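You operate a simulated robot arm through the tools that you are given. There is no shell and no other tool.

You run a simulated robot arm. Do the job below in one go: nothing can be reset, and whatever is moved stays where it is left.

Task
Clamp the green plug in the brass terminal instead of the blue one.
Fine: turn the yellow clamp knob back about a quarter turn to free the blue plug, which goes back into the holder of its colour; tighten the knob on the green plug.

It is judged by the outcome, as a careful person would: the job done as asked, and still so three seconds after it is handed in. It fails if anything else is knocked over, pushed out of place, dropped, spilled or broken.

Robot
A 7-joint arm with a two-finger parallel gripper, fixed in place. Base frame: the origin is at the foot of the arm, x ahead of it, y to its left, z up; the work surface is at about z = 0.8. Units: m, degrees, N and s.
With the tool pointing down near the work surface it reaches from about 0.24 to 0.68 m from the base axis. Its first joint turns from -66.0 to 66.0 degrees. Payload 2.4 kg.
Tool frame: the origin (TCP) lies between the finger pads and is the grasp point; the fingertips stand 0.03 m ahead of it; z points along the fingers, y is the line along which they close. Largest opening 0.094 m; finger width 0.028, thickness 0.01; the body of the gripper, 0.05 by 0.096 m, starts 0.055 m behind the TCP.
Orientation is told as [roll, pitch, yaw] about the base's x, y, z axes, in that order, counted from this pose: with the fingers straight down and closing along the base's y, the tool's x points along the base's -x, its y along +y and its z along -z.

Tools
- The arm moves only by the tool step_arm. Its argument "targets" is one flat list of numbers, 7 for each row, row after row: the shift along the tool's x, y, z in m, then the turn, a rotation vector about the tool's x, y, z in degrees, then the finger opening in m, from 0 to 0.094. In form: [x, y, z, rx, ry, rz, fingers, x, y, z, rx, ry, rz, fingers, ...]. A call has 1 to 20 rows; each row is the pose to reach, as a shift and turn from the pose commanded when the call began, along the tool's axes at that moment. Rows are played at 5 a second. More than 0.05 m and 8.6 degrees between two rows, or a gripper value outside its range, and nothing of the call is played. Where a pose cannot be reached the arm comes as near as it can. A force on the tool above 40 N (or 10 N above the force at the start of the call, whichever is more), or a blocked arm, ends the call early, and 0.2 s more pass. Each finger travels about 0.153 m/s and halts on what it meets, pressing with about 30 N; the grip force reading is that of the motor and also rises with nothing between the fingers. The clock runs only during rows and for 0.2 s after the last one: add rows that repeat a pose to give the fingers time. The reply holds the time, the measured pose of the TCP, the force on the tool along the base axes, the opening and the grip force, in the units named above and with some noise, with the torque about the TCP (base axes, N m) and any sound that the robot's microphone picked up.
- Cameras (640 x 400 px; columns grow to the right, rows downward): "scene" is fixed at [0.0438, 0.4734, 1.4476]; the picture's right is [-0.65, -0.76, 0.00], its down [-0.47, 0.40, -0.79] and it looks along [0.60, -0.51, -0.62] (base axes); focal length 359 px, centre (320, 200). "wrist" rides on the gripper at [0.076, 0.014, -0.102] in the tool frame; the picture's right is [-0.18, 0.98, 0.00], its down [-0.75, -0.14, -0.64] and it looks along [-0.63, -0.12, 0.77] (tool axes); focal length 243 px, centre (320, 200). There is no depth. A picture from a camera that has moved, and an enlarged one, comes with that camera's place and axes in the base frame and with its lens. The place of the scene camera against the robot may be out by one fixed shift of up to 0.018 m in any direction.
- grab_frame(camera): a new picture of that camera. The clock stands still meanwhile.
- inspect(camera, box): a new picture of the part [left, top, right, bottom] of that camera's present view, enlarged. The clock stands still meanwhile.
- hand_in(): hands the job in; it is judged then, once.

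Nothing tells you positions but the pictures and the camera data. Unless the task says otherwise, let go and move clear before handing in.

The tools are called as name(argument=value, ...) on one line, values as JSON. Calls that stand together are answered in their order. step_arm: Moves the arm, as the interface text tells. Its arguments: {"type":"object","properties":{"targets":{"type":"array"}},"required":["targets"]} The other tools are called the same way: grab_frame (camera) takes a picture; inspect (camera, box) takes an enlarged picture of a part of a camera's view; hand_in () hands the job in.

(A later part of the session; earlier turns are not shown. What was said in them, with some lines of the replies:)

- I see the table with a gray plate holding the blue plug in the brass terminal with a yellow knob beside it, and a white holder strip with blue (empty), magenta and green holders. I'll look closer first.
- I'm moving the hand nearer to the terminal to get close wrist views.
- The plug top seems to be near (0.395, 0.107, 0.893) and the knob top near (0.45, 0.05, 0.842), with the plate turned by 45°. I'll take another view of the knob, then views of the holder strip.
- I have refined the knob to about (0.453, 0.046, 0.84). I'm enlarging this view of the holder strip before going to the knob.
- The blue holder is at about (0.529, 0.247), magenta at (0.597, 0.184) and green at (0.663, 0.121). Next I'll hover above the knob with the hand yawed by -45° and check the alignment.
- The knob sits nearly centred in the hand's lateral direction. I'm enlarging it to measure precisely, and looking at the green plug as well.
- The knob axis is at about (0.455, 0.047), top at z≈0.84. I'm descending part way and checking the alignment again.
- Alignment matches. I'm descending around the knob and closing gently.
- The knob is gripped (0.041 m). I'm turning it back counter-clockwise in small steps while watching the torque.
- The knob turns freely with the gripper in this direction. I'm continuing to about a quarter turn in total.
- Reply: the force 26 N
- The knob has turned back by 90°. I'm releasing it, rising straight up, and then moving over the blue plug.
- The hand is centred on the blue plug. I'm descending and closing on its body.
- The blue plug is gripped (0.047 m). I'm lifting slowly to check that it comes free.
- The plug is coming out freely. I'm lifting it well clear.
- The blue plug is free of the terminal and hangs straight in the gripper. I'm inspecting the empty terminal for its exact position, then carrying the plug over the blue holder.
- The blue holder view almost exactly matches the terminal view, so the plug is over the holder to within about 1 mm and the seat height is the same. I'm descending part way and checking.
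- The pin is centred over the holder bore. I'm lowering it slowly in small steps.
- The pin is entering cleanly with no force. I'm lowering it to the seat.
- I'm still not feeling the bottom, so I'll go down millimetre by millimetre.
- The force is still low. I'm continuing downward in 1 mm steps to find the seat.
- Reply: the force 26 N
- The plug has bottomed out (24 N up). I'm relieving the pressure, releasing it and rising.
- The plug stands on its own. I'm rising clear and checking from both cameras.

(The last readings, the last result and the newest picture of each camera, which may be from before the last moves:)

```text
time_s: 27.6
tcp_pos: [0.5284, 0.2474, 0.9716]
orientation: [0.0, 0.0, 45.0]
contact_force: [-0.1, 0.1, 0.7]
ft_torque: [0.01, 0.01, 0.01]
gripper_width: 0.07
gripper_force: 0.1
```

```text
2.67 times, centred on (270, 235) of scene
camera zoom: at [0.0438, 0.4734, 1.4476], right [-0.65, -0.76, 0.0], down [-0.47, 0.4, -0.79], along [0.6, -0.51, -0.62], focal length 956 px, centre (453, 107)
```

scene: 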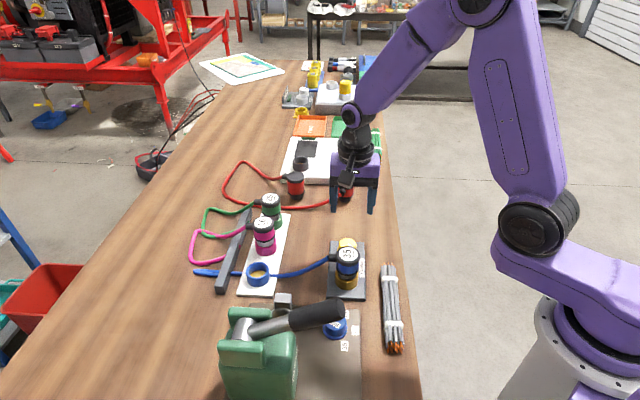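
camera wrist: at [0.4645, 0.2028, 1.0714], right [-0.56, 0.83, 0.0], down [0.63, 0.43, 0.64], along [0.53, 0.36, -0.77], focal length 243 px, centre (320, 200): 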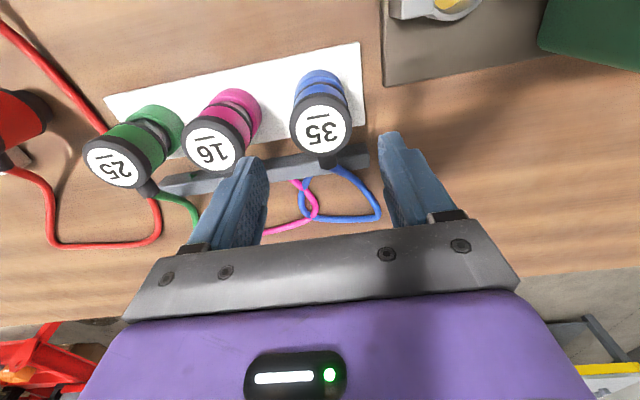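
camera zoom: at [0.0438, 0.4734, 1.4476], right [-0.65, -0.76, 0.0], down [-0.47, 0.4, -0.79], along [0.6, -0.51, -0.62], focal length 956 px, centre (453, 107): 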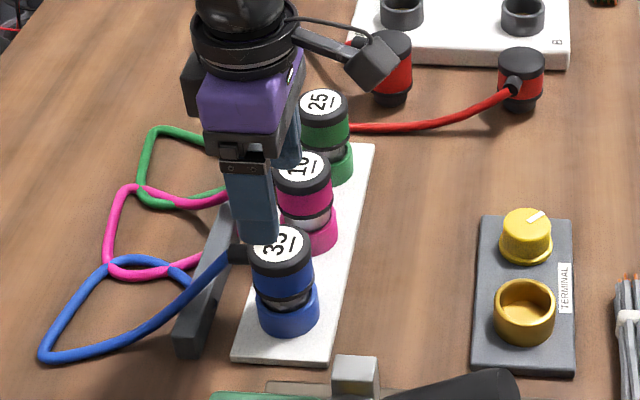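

Blue now sits in the blue holder. I'm checking its seating against the other plugs.

inspect(camera="wrist", box=[180, 50, 370, 200])

inspect(camera="scene", box=[240, 190, 320, 300])

inspect(camera="wrist", box=[70, 80, 230, 220])

```text
2.67 times, centred on (275, 125) of wrist
camera zoom: at [0.4645, 0.2028, 1.0714], right [-0.56, 0.83, 0.0], down [0.63, 0.43, 0.64], along [0.53, 0.36, -0.77], focal length 647 px, centre (440, 400)
```

zoom: 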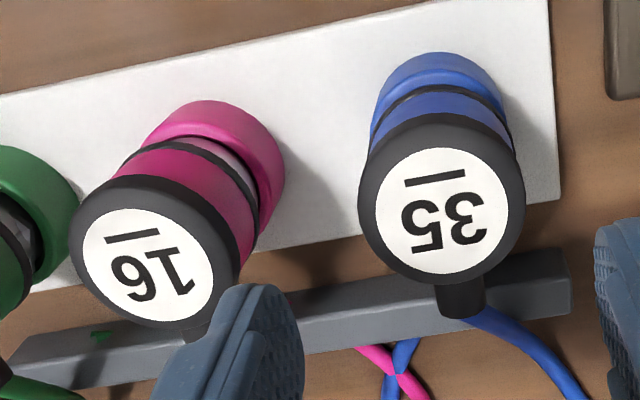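

```text
3.64 times, centred on (280, 245) of scene
camera zoom: at [0.0438, 0.4734, 1.4476], right [-0.65, -0.76, 0.0], down [-0.47, 0.4, -0.79], along [0.6, -0.51, -0.62], focal length 1304 px, centre (466, 36)
```

zoom: 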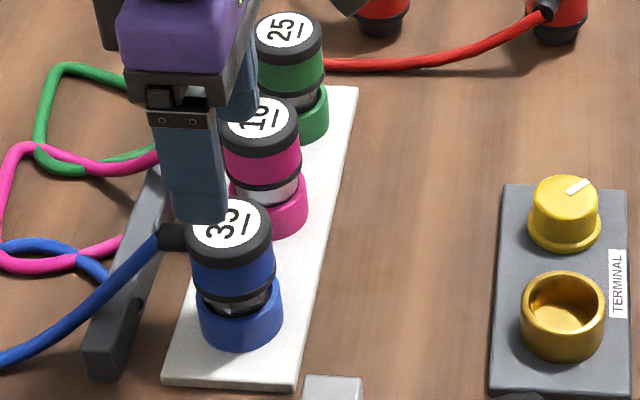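

```text
2.86 times, centred on (150, 150) of wrist
camera zoom: at [0.4645, 0.2028, 1.0714], right [-0.56, 0.83, 0.0], down [0.63, 0.43, 0.64], along [0.53, 0.36, -0.77], focal length 693 px, centre (806, 343)
```

zoom: 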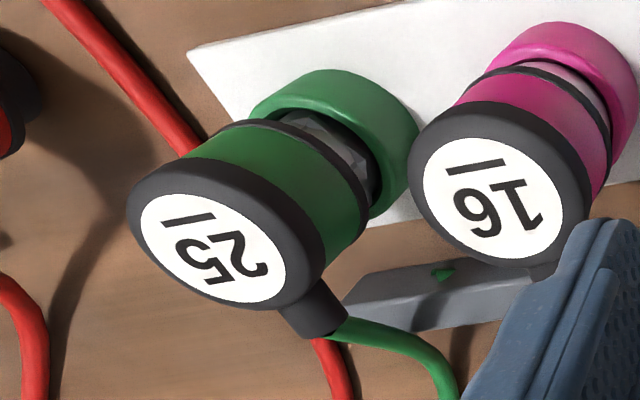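

Blue is seated properly. Now I'll hover over the green plug at about (0.662, 0.116).

step_arm(targets=[0, -0.035, 0, 0, 0, 0, 0.07, 0, -0.075, 0, 0, 0, 0, 0.07, -0.001, -0.115, 0, 0, 0, 0, 0.07, -0.001, -0.155, 0, 0, 0, 0, 0.07, -0.0014, -0.1874, 0, 0, 0, 0, 0.07, -0.0014, -0.1874, 0, 0, 0, 0, 0.07])

grab_frame(camera="wrist")

inspect(camera="wrist", box=[220, 60, 420, 220])

```text
time_s: 29.0
tcp_pos: [0.6629, 0.1162, 0.9694]
orientation: [0.1, 0.1, 45.0]
contact_force: [0.0, 0.1, 0.5]
ft_torque: [0.04, -0.02, 0.01]
gripper_width: 0.0701
gripper_force: 0.0
```

```text
taken
camera wrist: at [0.5984, 0.0714, 1.071], right [-0.56, 0.83, 0.0], down [0.63, 0.43, 0.64], along [0.53, 0.36, -0.77], focal length 243 px, centre (320, 200)
```

wrist: 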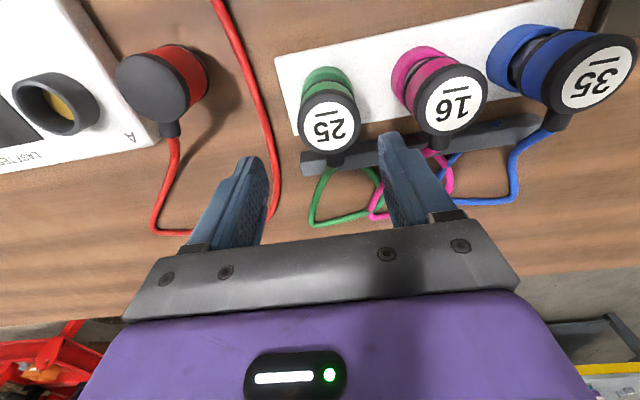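

```text
2.50 times, centred on (320, 140) of wrist
camera zoom: at [0.5984, 0.0714, 1.071], right [-0.56, 0.83, 0.0], down [0.63, 0.43, 0.64], along [0.53, 0.36, -0.77], focal length 606 px, centre (320, 350)
```

zoom: 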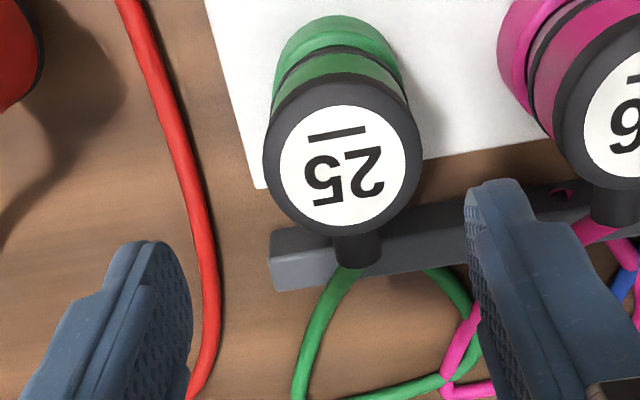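

The green plug is about 7 mm to the right and a few mm back of the hand's axis. I'm correcting, lowering slightly and rechecking.

step_arm(targets=[0.002, 0.0035, 0.01, 0, 0, 0, 0.072, 0.004, 0.0071, 0.025, 0, 0, 0, 0.072, 0.004, 0.0071, 0.025, 0, 0, 0, 0.072])

inspect(camera="wrist", box=[220, 60, 420, 220])

inspect(camera="scene", box=[190, 120, 350, 270])

```text
time_s: 29.8
tcp_pos: [0.6545, 0.1173, 0.9437]
orientation: [0.0, -0.1, 45.0]
contact_force: [0.3, 0.1, 0.2]
ft_torque: [-0.02, -0.01, -0.01]
gripper_width: 0.0719
gripper_force: 0.1
```

```text
2.50 times, centred on (320, 140) of wrist
camera zoom: at [0.5904, 0.0739, 1.0458], right [-0.56, 0.83, 0.0], down [0.63, 0.43, 0.64], along [0.53, 0.36, -0.77], focal length 606 px, centre (320, 350)
```

zoom: 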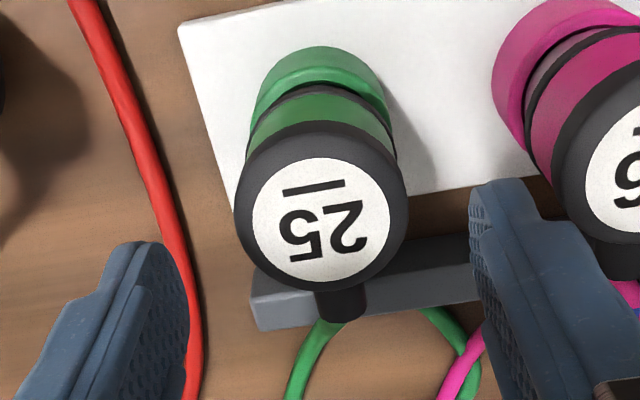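

```text
2.67 times, centred on (270, 195) of scene
camera zoom: at [0.0438, 0.4734, 1.4476], right [-0.65, -0.76, 0.0], down [-0.47, 0.4, -0.79], along [0.6, -0.51, -0.62], focal length 956 px, centre (453, 213)
```

zoom: 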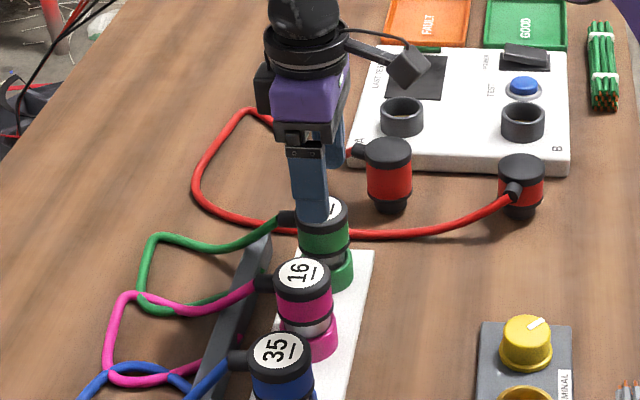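

I'm centred laterally, and a small back-correction of 2 mm is needed. I'm descending around the green plug and checking before closing.

step_arm(targets=[-0.0018, 0, 0.02, 0, 0, 0, 0.074, -0.0018, 0, 0.045, 0, 0, 0, 0.074, -0.0018, 0, 0.045, 0, 0, 0, 0.074])

inspect(camera="wrist", box=[220, 60, 420, 240])

```text
time_s: 30.6
tcp_pos: [0.6558, 0.1201, 0.8989]
orientation: [0.0, 0.0, 45.0]
contact_force: [0.2, 0.4, -0.3]
ft_torque: [-0.03, 0.0, 0.01]
gripper_width: 0.0741
gripper_force: 0.0
```

```text
2.22 times, centred on (320, 150) of wrist
camera zoom: at [0.5915, 0.0757, 1.0004], right [-0.56, 0.83, 0.0], down [0.63, 0.43, 0.64], along [0.53, 0.36, -0.77], focal length 539 px, centre (320, 311)
```

zoom: 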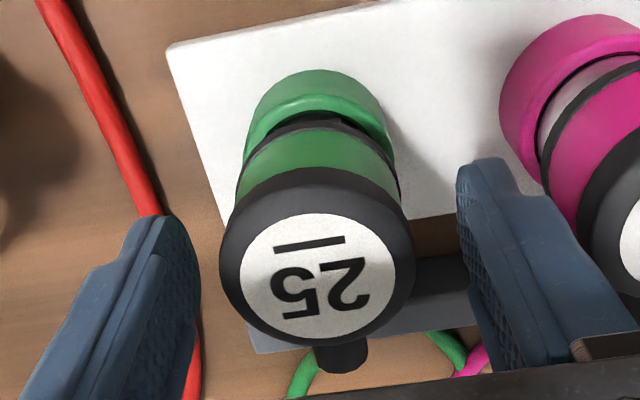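

Lateral centring is good. I'm finishing the descent with a 1.5 mm forward trim, then closing.

step_arm(targets=[-0.0015, 0, 0.015, 0, 0, 0, 0.074, -0.0015, 0, 0.029, 0, 0, 0, 0.074, -0.0015, 0, 0.029, 0, 0, 0, 0.06, -0.0015, 0, 0.029, 0, 0, 0, 0.045, -0.0015, 0, 0.029, 0, 0, 0, 0.036, -0.0015, 0, 0.029, 0, 0, 0, 0.036])

inspect(camera="wrist", box=[220, 60, 420, 240])

```text
time_s: 32.0
tcp_pos: [0.6562, 0.1194, 0.8704]
orientation: [0.0, 0.0, 45.0]
contact_force: [0.0, -0.3, 0.4]
ft_torque: [0.0, -0.02, -0.02]
gripper_width: 0.0471
gripper_force: 30.1
```

```text
2.22 times, centred on (320, 150) of wrist
camera zoom: at [0.593, 0.0765, 0.9718], right [-0.56, 0.83, 0.0], down [0.63, 0.43, 0.64], along [0.53, 0.36, -0.77], focal length 539 px, centre (320, 311)
```

zoom: 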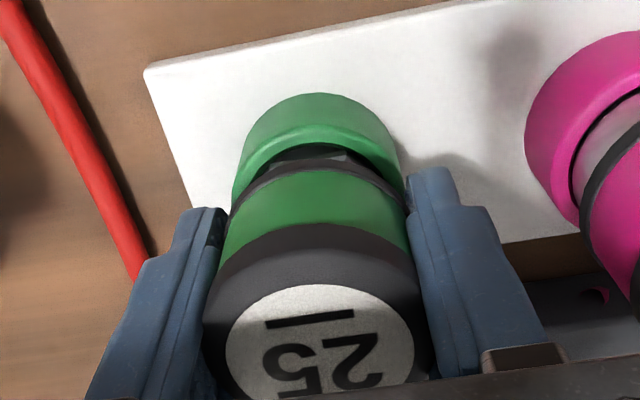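

The green plug is gripped almost identically to the blue one. I'm lifting slowly.

step_arm(targets=[0, 0, -0.006, 0, 0, 0, 0.036, 0, 0, -0.012, 0, 0, 0, 0.036, 0, 0, -0.018, 0, 0, 0, 0.036, 0, 0, -0.03, 0, 0, 0, 0.036, 0, 0, -0.045, 0, 0, 0, 0.036, 0, 0, -0.06, 0, 0, 0, 0.036, 0, 0, -0.075, 0, 0, 0, 0.036, 0, 0, -0.092, 0, 0, 0, 0.036, 0, 0, -0.092, 0, 0, 0, 0.036])

grab_frame(camera="wrist")

grab_frame(camera="scene")

inspect(camera="wrist", box=[240, 50, 400, 150])

```text
time_s: 34.0
tcp_pos: [0.6569, 0.1215, 0.9632]
orientation: [0.1, 0.0, 45.1]
contact_force: [0.5, 0.2, -1.6]
ft_torque: [-0.01, -0.01, 0.01]
gripper_width: 0.0473
gripper_force: 29.9
```

```text
taken
camera wrist: at [0.5922, 0.0768, 1.0644], right [-0.56, 0.83, 0.0], down [0.63, 0.43, 0.64], along [0.53, 0.36, -0.77], focal length 243 px, centre (320, 200)
```

wrist: 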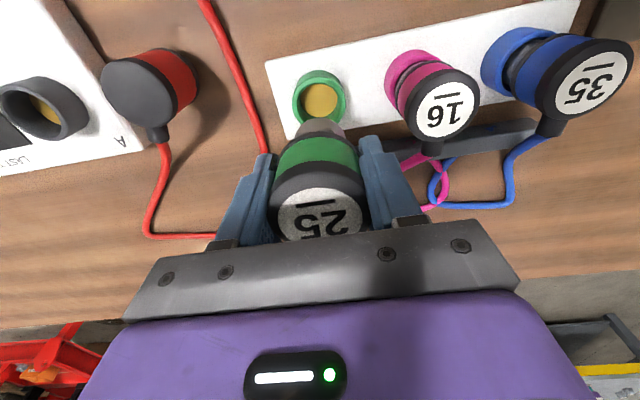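

```text
taken
```

scene: 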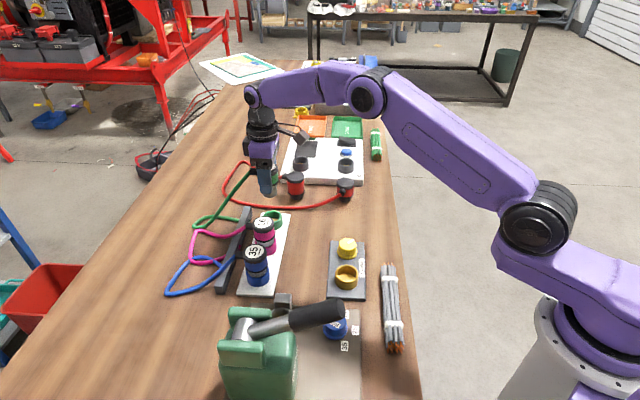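

```text
4.00 times, centred on (320, 100) of wrist
camera zoom: at [0.5922, 0.0768, 1.0644], right [-0.56, 0.83, 0.0], down [0.63, 0.43, 0.64], along [0.53, 0.36, -0.77], focal length 970 px, centre (320, 600)
```

zoom: 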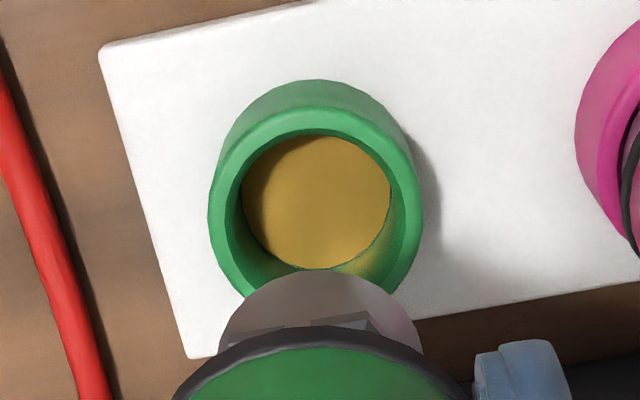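

The green plug is out. I'm carrying it level over to the terminal.

step_arm(targets=[0.0278, 0.0251, 0, 0, 0, 0, 0.036, 0.0555, 0.0501, 0, 0, 0, 0, 0.036, 0.0833, 0.0752, 0, 0, 0, 0, 0.036, 0.111, 0.1003, 0, 0, 0, 0, 0.036, 0.1388, 0.1254, 0, 0, 0, 0, 0.036, 0.1665, 0.1504, 0, 0, 0, 0, 0.036, 0.1943, 0.1755, 0, 0, 0, 0, 0.036, 0.1943, 0.1755, 0, 0, 0, 0, 0.036])

grab_frame(camera="wrist")

grab_frame(camera="scene")

inspect(camera="wrist", box=[240, 50, 400, 150])

```text
time_s: 35.8
tcp_pos: [0.3954, 0.1069, 0.9621]
orientation: [-0.1, 0.0, 45.0]
contact_force: [-0.1, -0.5, -0.3]
ft_torque: [0.0, 0.0, -0.01]
gripper_width: 0.0473
gripper_force: 29.7
```

```text
taken
camera wrist: at [0.3308, 0.0623, 1.0631], right [-0.56, 0.83, 0.0], down [0.63, 0.43, 0.64], along [0.53, 0.36, -0.77], focal length 243 px, centre (320, 200)
```

wrist: 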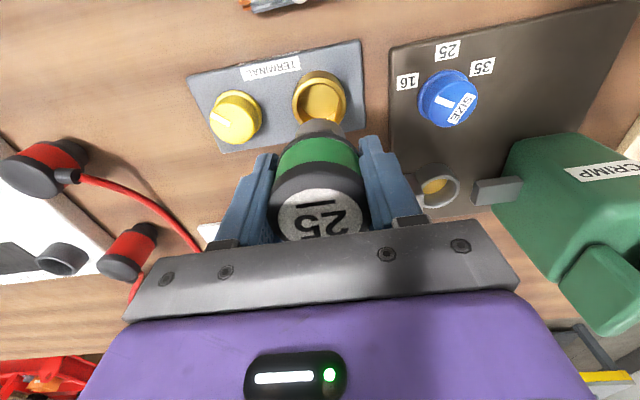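

```text
taken
```

scene: 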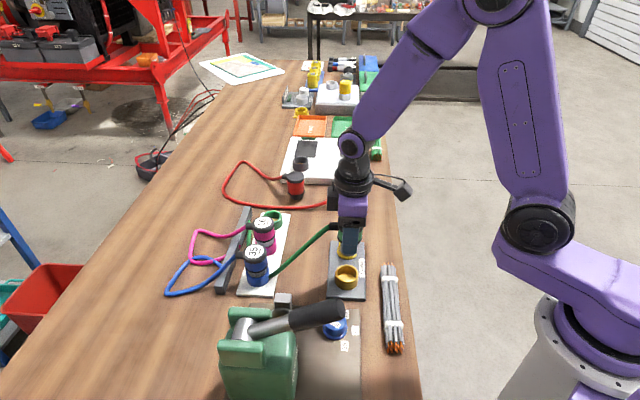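

```text
4.00 times, centred on (320, 100) of wrist
camera zoom: at [0.3308, 0.0623, 1.0631], right [-0.56, 0.83, 0.0], down [0.63, 0.43, 0.64], along [0.53, 0.36, -0.77], focal length 970 px, centre (320, 600)
```

zoom: 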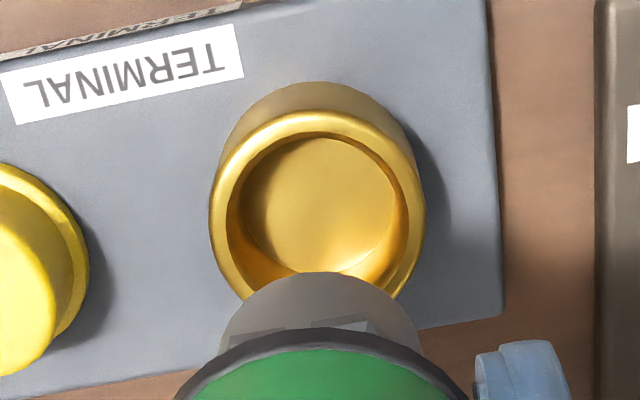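

The plug lines up with the terminal to within about 1 mm. I'm descending part way with a small trim.

step_arm(targets=[-0.0006, 0.0005, 0.02, 0, 0, 0, 0.036, -0.0006, 0.0005, 0.04, 0, 0, 0, 0.036, -0.0006, 0.0005, 0.053, 0, 0, 0, 0.036, -0.0006, 0.0005, 0.053, 0, 0, 0, 0.036])

inspect(camera="wrist", box=[220, 60, 420, 240])

inspect(camera="scene", box=[220, 160, 400, 310])

```text
time_s: 36.8
tcp_pos: [0.3953, 0.1073, 0.9091]
orientation: [0.1, 0.0, 44.9]
contact_force: [0.6, 0.4, -0.8]
ft_torque: [0.03, 0.02, 0.02]
gripper_width: 0.0474
gripper_force: 30.1
```

```text
2.22 times, centred on (320, 150) of wrist
camera zoom: at [0.3311, 0.0633, 1.0107], right [-0.56, 0.83, 0.0], down [0.63, 0.43, 0.64], along [0.53, 0.36, -0.77], focal length 539 px, centre (320, 311)
```

zoom: 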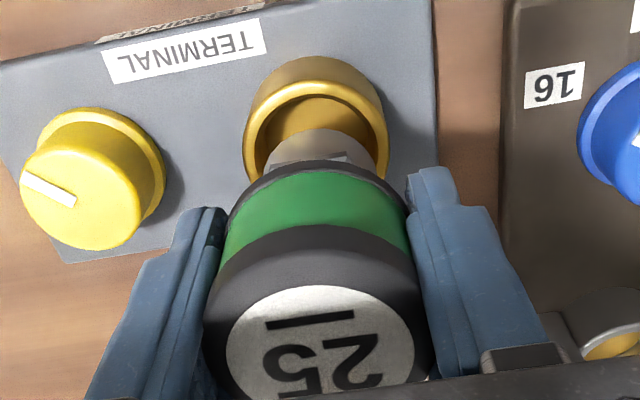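

```text
2.67 times, centred on (310, 235) of scene
camera zoom: at [0.0439, 0.4734, 1.4476], right [-0.65, -0.76, 0.0], down [-0.47, 0.4, -0.79], along [0.6, -0.51, -0.62], focal length 956 px, centre (347, 107)
```

zoom: 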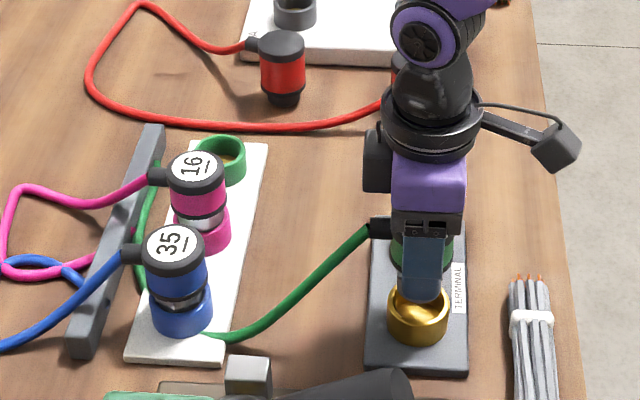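

The pin is over the bore. I'm lowering it slowly.

step_arm(targets=[0, -0.0004, 0.006, 0, 0, 0, 0.036, 0, -0.0004, 0.012, 0, 0, 0, 0.036, 0, -0.0004, 0.018, 0, 0, 0, 0.036, 0, -0.0004, 0.024, 0, 0, 0, 0.036, 0, -0.0004, 0.024, 0, 0, 0, 0.036])

inspect(camera="wrist", box=[220, 60, 420, 240])

```text
time_s: 38.0
tcp_pos: [0.3956, 0.1067, 0.8857]
orientation: [0.0, 0.0, 45.0]
contact_force: [-1.8, -2.2, -2.1]
ft_torque: [-0.11, 0.05, 0.02]
gripper_width: 0.0474
gripper_force: 30.2
```

```text
2.22 times, centred on (320, 150) of wrist
camera zoom: at [0.3315, 0.0633, 0.9864], right [-0.56, 0.83, 0.0], down [0.63, 0.43, 0.64], along [0.53, 0.36, -0.77], focal length 539 px, centre (320, 311)
```

zoom: 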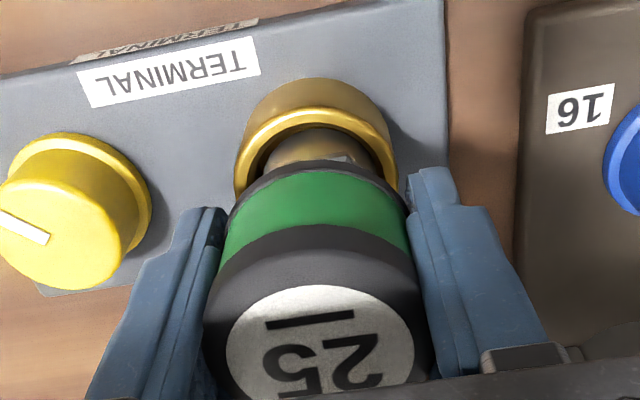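

The pin is inside the bore with only a light side force. I'm easing 0.5 mm away from it and continuing down.

step_arm(targets=[0.0006, 0, 0.003, 0, 0, 0, 0.036, 0.0006, 0, 0.006, 0, 0, 0, 0.036, 0.0006, 0, 0.009, 0, 0, 0, 0.036, 0.0006, 0, 0.011, 0, 0, 0, 0.036, 0.0006, 0, 0.011, 0, 0, 0, 0.036])

```text
time_s: 39.2
tcp_pos: [0.3949, 0.1077, 0.8745]
orientation: [0.0, 0.0, 45.0]
contact_force: [0.7, -0.5, -1.0]
ft_torque: [0.0, -0.01, -0.02]
gripper_width: 0.0473
gripper_force: 30.0
```

step_arm(targets=[0, 0, 0.001, 0, 0, 0, 0.036, 0, 0, 0.002, 0, 0, 0, 0.036, 0, 0, 0.003, 0, 0, 0, 0.036, 0, 0, 0.003, 0, 0, 0, 0.036])

inspect(camera="wrist", box=[220, 60, 420, 240])

```text
time_s: 40.2
tcp_pos: [0.3951, 0.1072, 0.8722]
orientation: [0.0, -0.1, 44.9]
contact_force: [-3.0, -1.6, 28.4]
ft_torque: [-0.07, 0.22, 0.01]
gripper_width: 0.0475
gripper_force: 30.3
```

```text
2.22 times, centred on (320, 150) of wrist
camera zoom: at [0.3311, 0.063, 0.9735], right [-0.56, 0.83, 0.0], down [0.63, 0.43, 0.64], along [0.53, 0.36, -0.77], focal length 539 px, centre (320, 311)
```

zoom: 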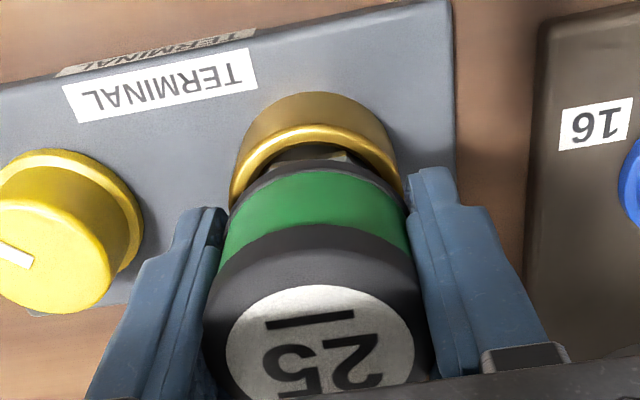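

The green plug has bottomed at the same depth the blue one had. I'm relieving the pressure, releasing it and rising.

step_arm(targets=[0, 0, -0.001, 0, 0, 0, 0.036, 0, 0, -0.002, 0, 0, 0, 0.036, 0, 0, -0.002, 0, 0, 0, 0.05, 0, 0, -0.002, 0, 0, 0, 0.066, 0, 0, -0.002, 0, 0, 0, 0.07, 0, 0, -0.03, 0, 0, 0, 0.07, 0, 0, -0.065, 0, 0, 0, 0.07, 0, 0, -0.095, 0, 0, 0, 0.07, 0, 0, -0.095, 0, 0, 0, 0.07])

grab_frame(camera="wrist")

inspect(camera="wrist", box=[180, 30, 380, 180])

inspect(camera="scene", box=[220, 160, 400, 310])

```text
time_s: 42.2
tcp_pos: [0.3956, 0.1058, 0.9693]
orientation: [-0.1, 0.0, 45.0]
contact_force: [0.6, -0.4, -0.8]
ft_torque: [0.01, 0.03, 0.01]
gripper_width: 0.07
gripper_force: 0.1
```

```text
taken
camera wrist: at [0.3309, 0.0624, 1.0691], right [-0.56, 0.83, 0.0], down [0.63, 0.43, 0.64], along [0.53, 0.36, -0.77], focal length 243 px, centre (320, 200)
```

wrist: 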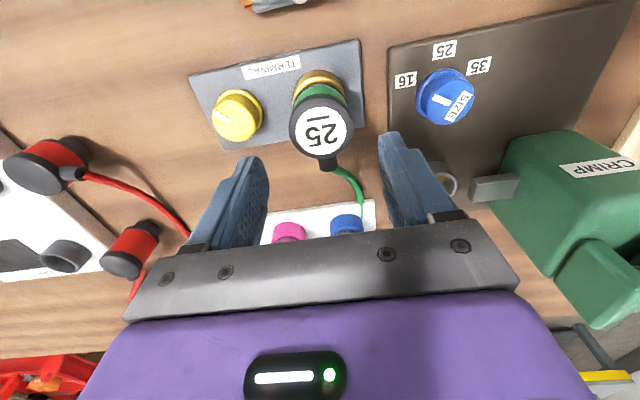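

```text
2.67 times, centred on (280, 105) of wrist
camera zoom: at [0.3309, 0.0624, 1.0691], right [-0.56, 0.83, 0.0], down [0.63, 0.43, 0.64], along [0.53, 0.36, -0.77], focal length 647 px, centre (427, 453)
```

zoom: 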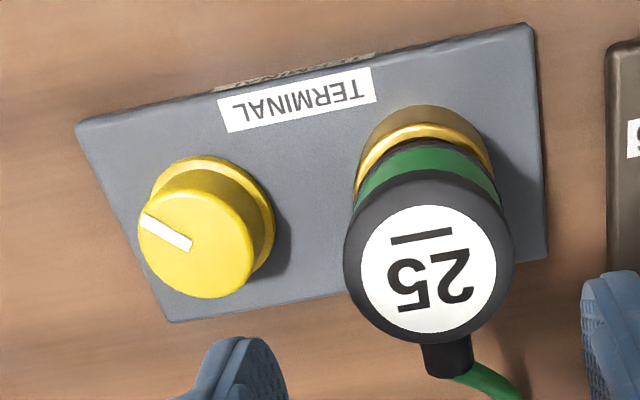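

```text
2.67 times, centred on (310, 235) of scene
camera zoom: at [0.0438, 0.4734, 1.4476], right [-0.65, -0.76, 0.0], down [-0.47, 0.4, -0.79], along [0.6, -0.51, -0.62], focal length 956 px, centre (347, 107)
```

zoom: 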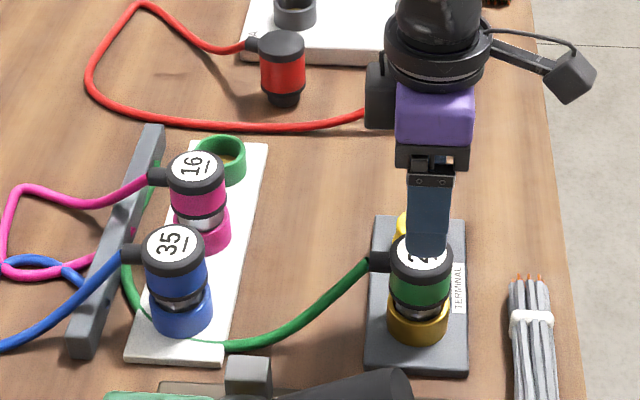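

Green stands seated in the terminal. I'm now moving over the knob to tighten it.

step_arm(targets=[0, -0.043, 0, 0, 0, 0, 0.064, 0.001, -0.0865, 0, 0, 0, 0, 0.064, 0.001, -0.0865, 0.05, 0, 0, 0, 0.064, 0.001, -0.0865, 0.08, 0, 0, 0, 0.064, 0.001, -0.0865, 0.08, 0, 0, 0, 0.064])

inspect(camera="wrist", box=[220, 60, 420, 220])

```text
time_s: 43.4
tcp_pos: [0.4565, 0.0452, 0.886]
orientation: [0.0, 0.0, 44.9]
contact_force: [-0.3, -0.5, -0.7]
ft_torque: [0.0, 0.02, -0.02]
gripper_width: 0.0637
gripper_force: 0.1
```

```text
2.50 times, centred on (320, 140) of wrist
camera zoom: at [0.3911, 0.0013, 0.9875], right [-0.56, 0.83, 0.0], down [0.63, 0.43, 0.64], along [0.53, 0.36, -0.77], focal length 606 px, centre (320, 350)
```

zoom: 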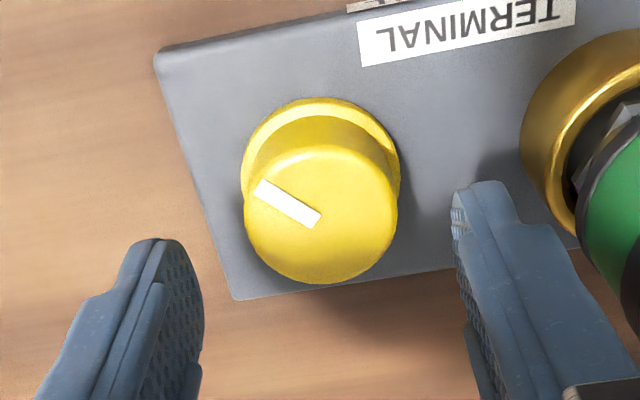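

Centred on the knob. I'm descending and gripping it.

step_arm(targets=[0, 0, 0.018, 0, 0, 0, 0.064, 0, 0, 0.034, 0, 0, 0, 0.064, 0, 0, 0.034, 0, 0, 0, 0.064, 0, 0, 0.034, 0, 0, 0, 0.05, 0, 0, 0.034, 0, 0, 0, 0.034, 0, 0, 0.034, 0, 0, 0, 0.034])

step_arm(targets=[0, 0, 0, 0, 0, 5, 0.034, 0, 0, 0, 0, 0, 10, 0.034, 0, 0, 0, 0, 0, 15, 0.034, 0, 0, 0, 0, 0, 15, 0.034])

inspect(camera="wrist", box=[220, 60, 420, 220])

```text
time_s: 44.8
tcp_pos: [0.4568, 0.0455, 0.8515]
orientation: [0.0, 0.0, 45.1]
contact_force: [4.1, -2.4, -8.8]
ft_torque: [0.07, -0.38, -0.08]
gripper_width: 0.0407
gripper_force: 45.0
```

```text
time_s: 45.8
tcp_pos: [0.4561, 0.0454, 0.8533]
orientation: [0.0, 0.0, 29.9]
contact_force: [1.4, 3.7, -14.6]
ft_torque: [0.49, -0.96, 0.02]
gripper_width: 0.041
gripper_force: 45.5
```

```text
2.50 times, centred on (320, 140) of wrist
camera zoom: at [0.3826, 0.0201, 0.9537], right [-0.33, 0.94, 0.0], down [0.72, 0.25, 0.64], along [0.61, 0.21, -0.77], focal length 606 px, centre (320, 350)
```

zoom: 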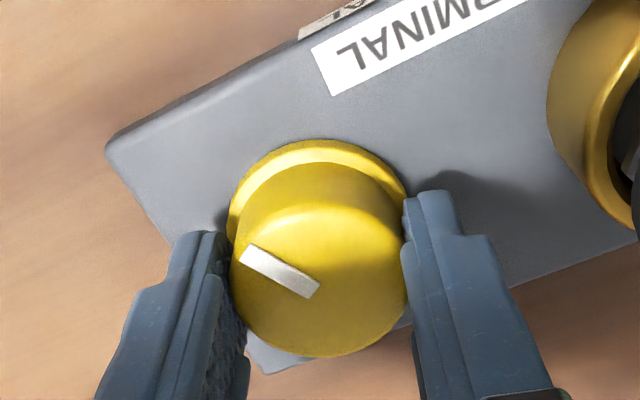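

The knob follows. The downward pull suggests it screws down slightly, so I'll turn on with a slight downward follow.

step_arm(targets=[0, 0, 0.0006, 0, 0, 7.5, 0.034, 0, 0, 0.001, 0, 0, 15, 0.034, 0, 0, 0.0013, 0, 0, 22.5, 0.034, 0, 0, 0.0016, 0, 0, 30, 0.034, 0, 0, 0.0018, 0, 0, 37.5, 0.034, 0, 0, 0.002, 0, 0, 45, 0.034, 0, 0, 0.002, 0, 0, 45, 0.034])

inspect(camera="wrist", box=[220, 60, 420, 220])

```text
time_s: 47.0
tcp_pos: [0.4546, 0.0448, 0.8527]
orientation: [-0.1, -0.2, -4.1]
contact_force: [-4.3, 0.2, 7.3]
ft_torque: [-0.03, -0.32, 0.0]
gripper_width: 0.041
gripper_force: 44.7
stopped in row 5: the force on the tool passed its limit at 41 N (the readings are from after the stop); the commanded pose is now the measured one
```

```text
2.50 times, centred on (320, 140) of wrist
camera zoom: at [0.3804, 0.0655, 0.9535], right [0.25, 0.97, 0.0], down [0.74, -0.19, 0.64], along [0.62, -0.16, -0.77], focal length 606 px, centre (320, 350)
```

zoom: 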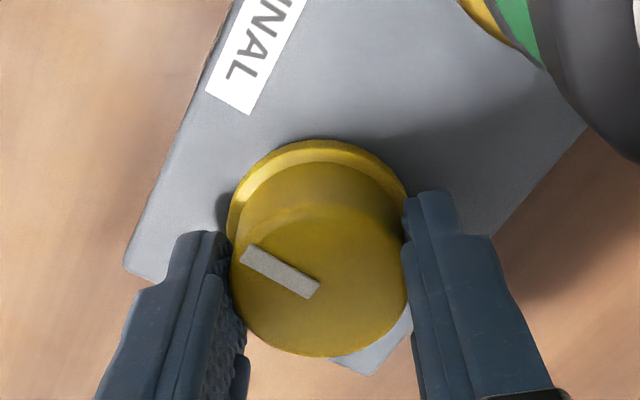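

The stop came from pressing too hard vertically; the knob itself hasn't slipped. I'm continuing the turn without following down, in short pieces.

step_arm(targets=[0, 0, 0, 0, 0, 5, 0.034, 0, 0, 0, 0, 0, 10, 0.034, 0, 0, 0, 0, 0, 15, 0.034, 0, 0, 0, 0, 0, 20, 0.034, 0, 0, 0, 0, 0, 20, 0.034])

```text
time_s: 48.2
tcp_pos: [0.4563, 0.0461, 0.8516]
orientation: [0.0, -0.1, -24.3]
contact_force: [-4.6, 3.4, 13.3]
ft_torque: [0.18, 0.38, 0.0]
gripper_width: 0.0408
gripper_force: 45.2
```

step_arm(targets=[0, 0, -0.0003, 0, 0, 5, 0.034, 0, 0, -0.0005, 0, 0, 10, 0.034, 0, 0, -0.0005, 0, 0, 15, 0.034, 0, 0, -0.0005, 0, 0, 20, 0.034, 0, 0, -0.0005, 0, 0, 20, 0.034])

inspect(camera="wrist", box=[220, 60, 420, 220])

```text
time_s: 49.4
tcp_pos: [0.4562, 0.046, 0.8527]
orientation: [-0.1, 0.1, -44.2]
contact_force: [-2.0, 5.2, -15.2]
ft_torque: [-0.27, -0.76, 0.04]
gripper_width: 0.0412
gripper_force: 45.2
```

```text
2.50 times, centred on (320, 140) of wrist
camera zoom: at [0.4109, 0.1094, 0.9536], right [0.82, 0.58, 0.0], down [0.44, -0.63, 0.64], along [0.37, -0.52, -0.77], focal length 606 px, centre (320, 350)
```

zoom: 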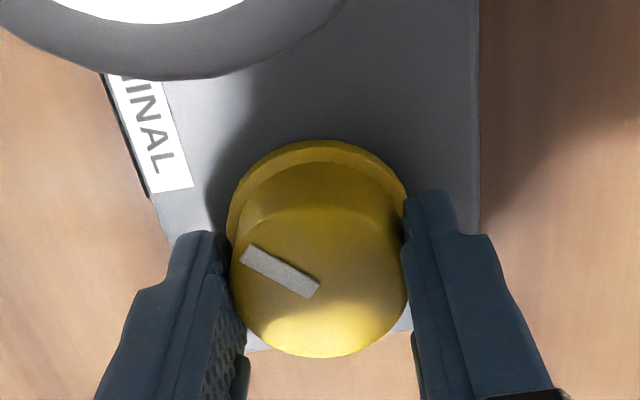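

The knob is back at its original clamped angle. I'll try a few more degrees to feel for the stop.

step_arm(targets=[0, 0, 0.0003, 0, 0, 3, 0.034, 0, 0, 0.0004, 0, 0, 6, 0.034, 0, 0, 0.0004, 0, 0, 6, 0.034])

inspect(camera="wrist", box=[220, 60, 420, 220])

```text
time_s: 50.2
tcp_pos: [0.4563, 0.0447, 0.853]
orientation: [0.2, -0.1, -50.2]
contact_force: [-0.7, -1.3, -2.2]
ft_torque: [-0.28, 0.01, 1.09]
gripper_width: 0.0408
gripper_force: 45.0
```

```text
2.50 times, centred on (320, 140) of wrist
camera zoom: at [0.4182, 0.1129, 0.9537], right [0.87, 0.49, 0.0], down [0.37, -0.67, 0.64], along [0.32, -0.56, -0.77], focal length 606 px, centre (320, 350)
```

zoom: 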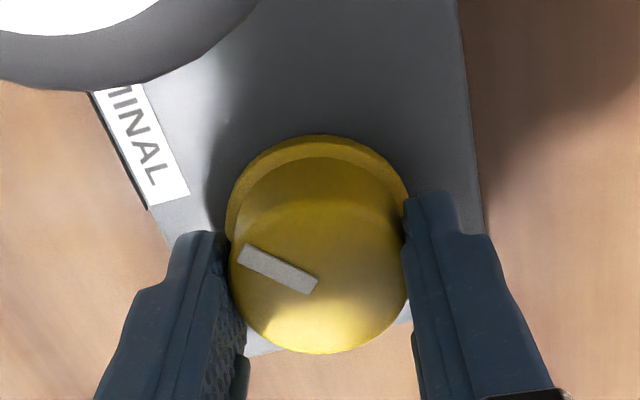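

The torque rose to 1.1 N m, so the knob is at its tight stop. I'm releasing it and rising clear.

step_arm(targets=[0, 0, 0, 0, 0, 0, 0.05, 0, 0, 0, 0, 0, 0, 0.064, 0, 0, 0, 0, 0, 0, 0.064, 0, 0, -0.03, 0, 0, 0, 0.066, 0, 0, -0.07, 0, 0, 0, 0.066, 0, 0, -0.115, 0, 0, 0, 0.066, 0, 0, -0.16, 0, 0, 0, 0.066, 0, 0, -0.16, 0, 0, 0, 0.066])

grab_frame(camera="wrist")

inspect(camera="wrist", box=[240, 0, 400, 140])

grab_frame(camera="scene")

inspect(camera="scene", box=[220, 180, 400, 310])

```text
time_s: 52.0
tcp_pos: [0.4549, 0.0445, 1.0108]
orientation: [0.1, -0.1, -50.1]
contact_force: [0.1, -0.3, 0.0]
ft_torque: [-0.02, 0.0, -0.01]
gripper_width: 0.066
gripper_force: 0.0
```

```text
taken
camera wrist: at [0.4168, 0.1128, 1.1134], right [0.87, 0.49, 0.0], down [0.37, -0.67, 0.64], along [0.32, -0.56, -0.77], focal length 243 px, centre (320, 200)
```

wrist: 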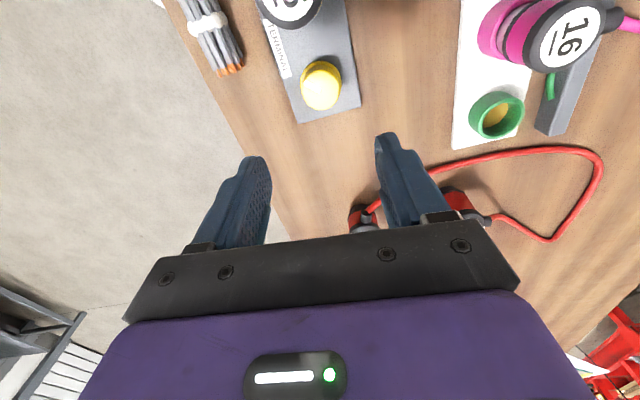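

```text
2.86 times, centred on (320, 70) of wrist
camera zoom: at [0.4168, 0.1128, 1.1134], right [0.87, 0.49, 0.0], down [0.37, -0.67, 0.64], along [0.32, -0.56, -0.77], focal length 693 px, centre (320, 571)
```

zoom: 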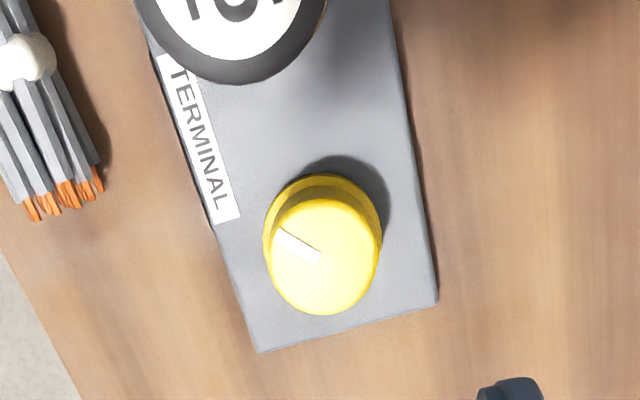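

```text
taken
```

scene: 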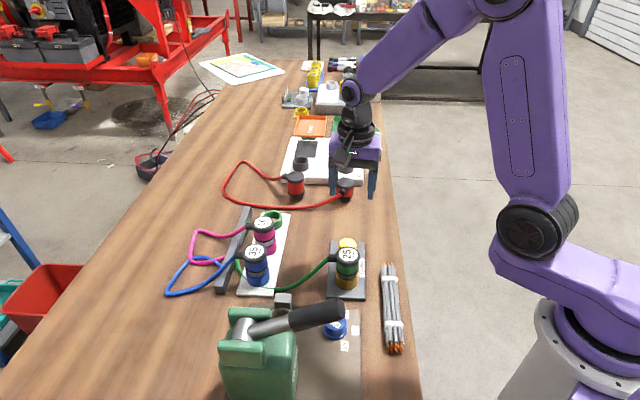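

```text
3.08 times, centred on (310, 245) of scene
camera zoom: at [0.0438, 0.4734, 1.4476], right [-0.65, -0.76, 0.0], down [-0.47, 0.4, -0.79], along [0.6, -0.51, -0.62], focal length 1104 px, centre (351, 62)
```

zoom: 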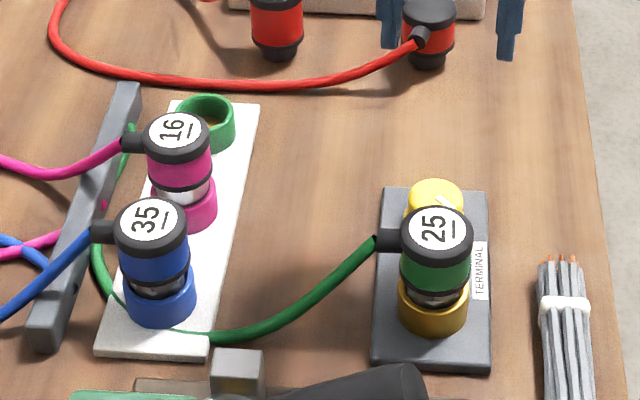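

The green plug is clamped in the brass terminal with the knob at its tight stop. The blue plug sits in the blue holder, the magenta plug and everything else are where they were, and the arm is clear. I'm handing in.

hand_in()

```text
The job is handed in.
```

The green plug is now clamped in the brass terminal in place of the blue one, and I've handed the job in. No verdict has come back yet.

- **Blue plug:** I turned the yellow knob back about a quarter turn. The blue plug lifted out freely and is fully seated in the blue holder.
- **Green plug:** It went from the green holder into the terminal and sits at about the same depth as the blue one did.
- **Knob:** I turned it back to its original clamped angle, then a few degrees further until it met a firm stop (about 1.1 N m). One turning move was cut short by the force limit when I pressed down too hard. The knob didn't slip, and I finished the turn in smaller steps.

In the last pictures nothing else looks moved or knocked over, and the gripper is open and clear of everything. The green cable now runs along the rail and around the base of the blue holder to the terminal. It looks slack.
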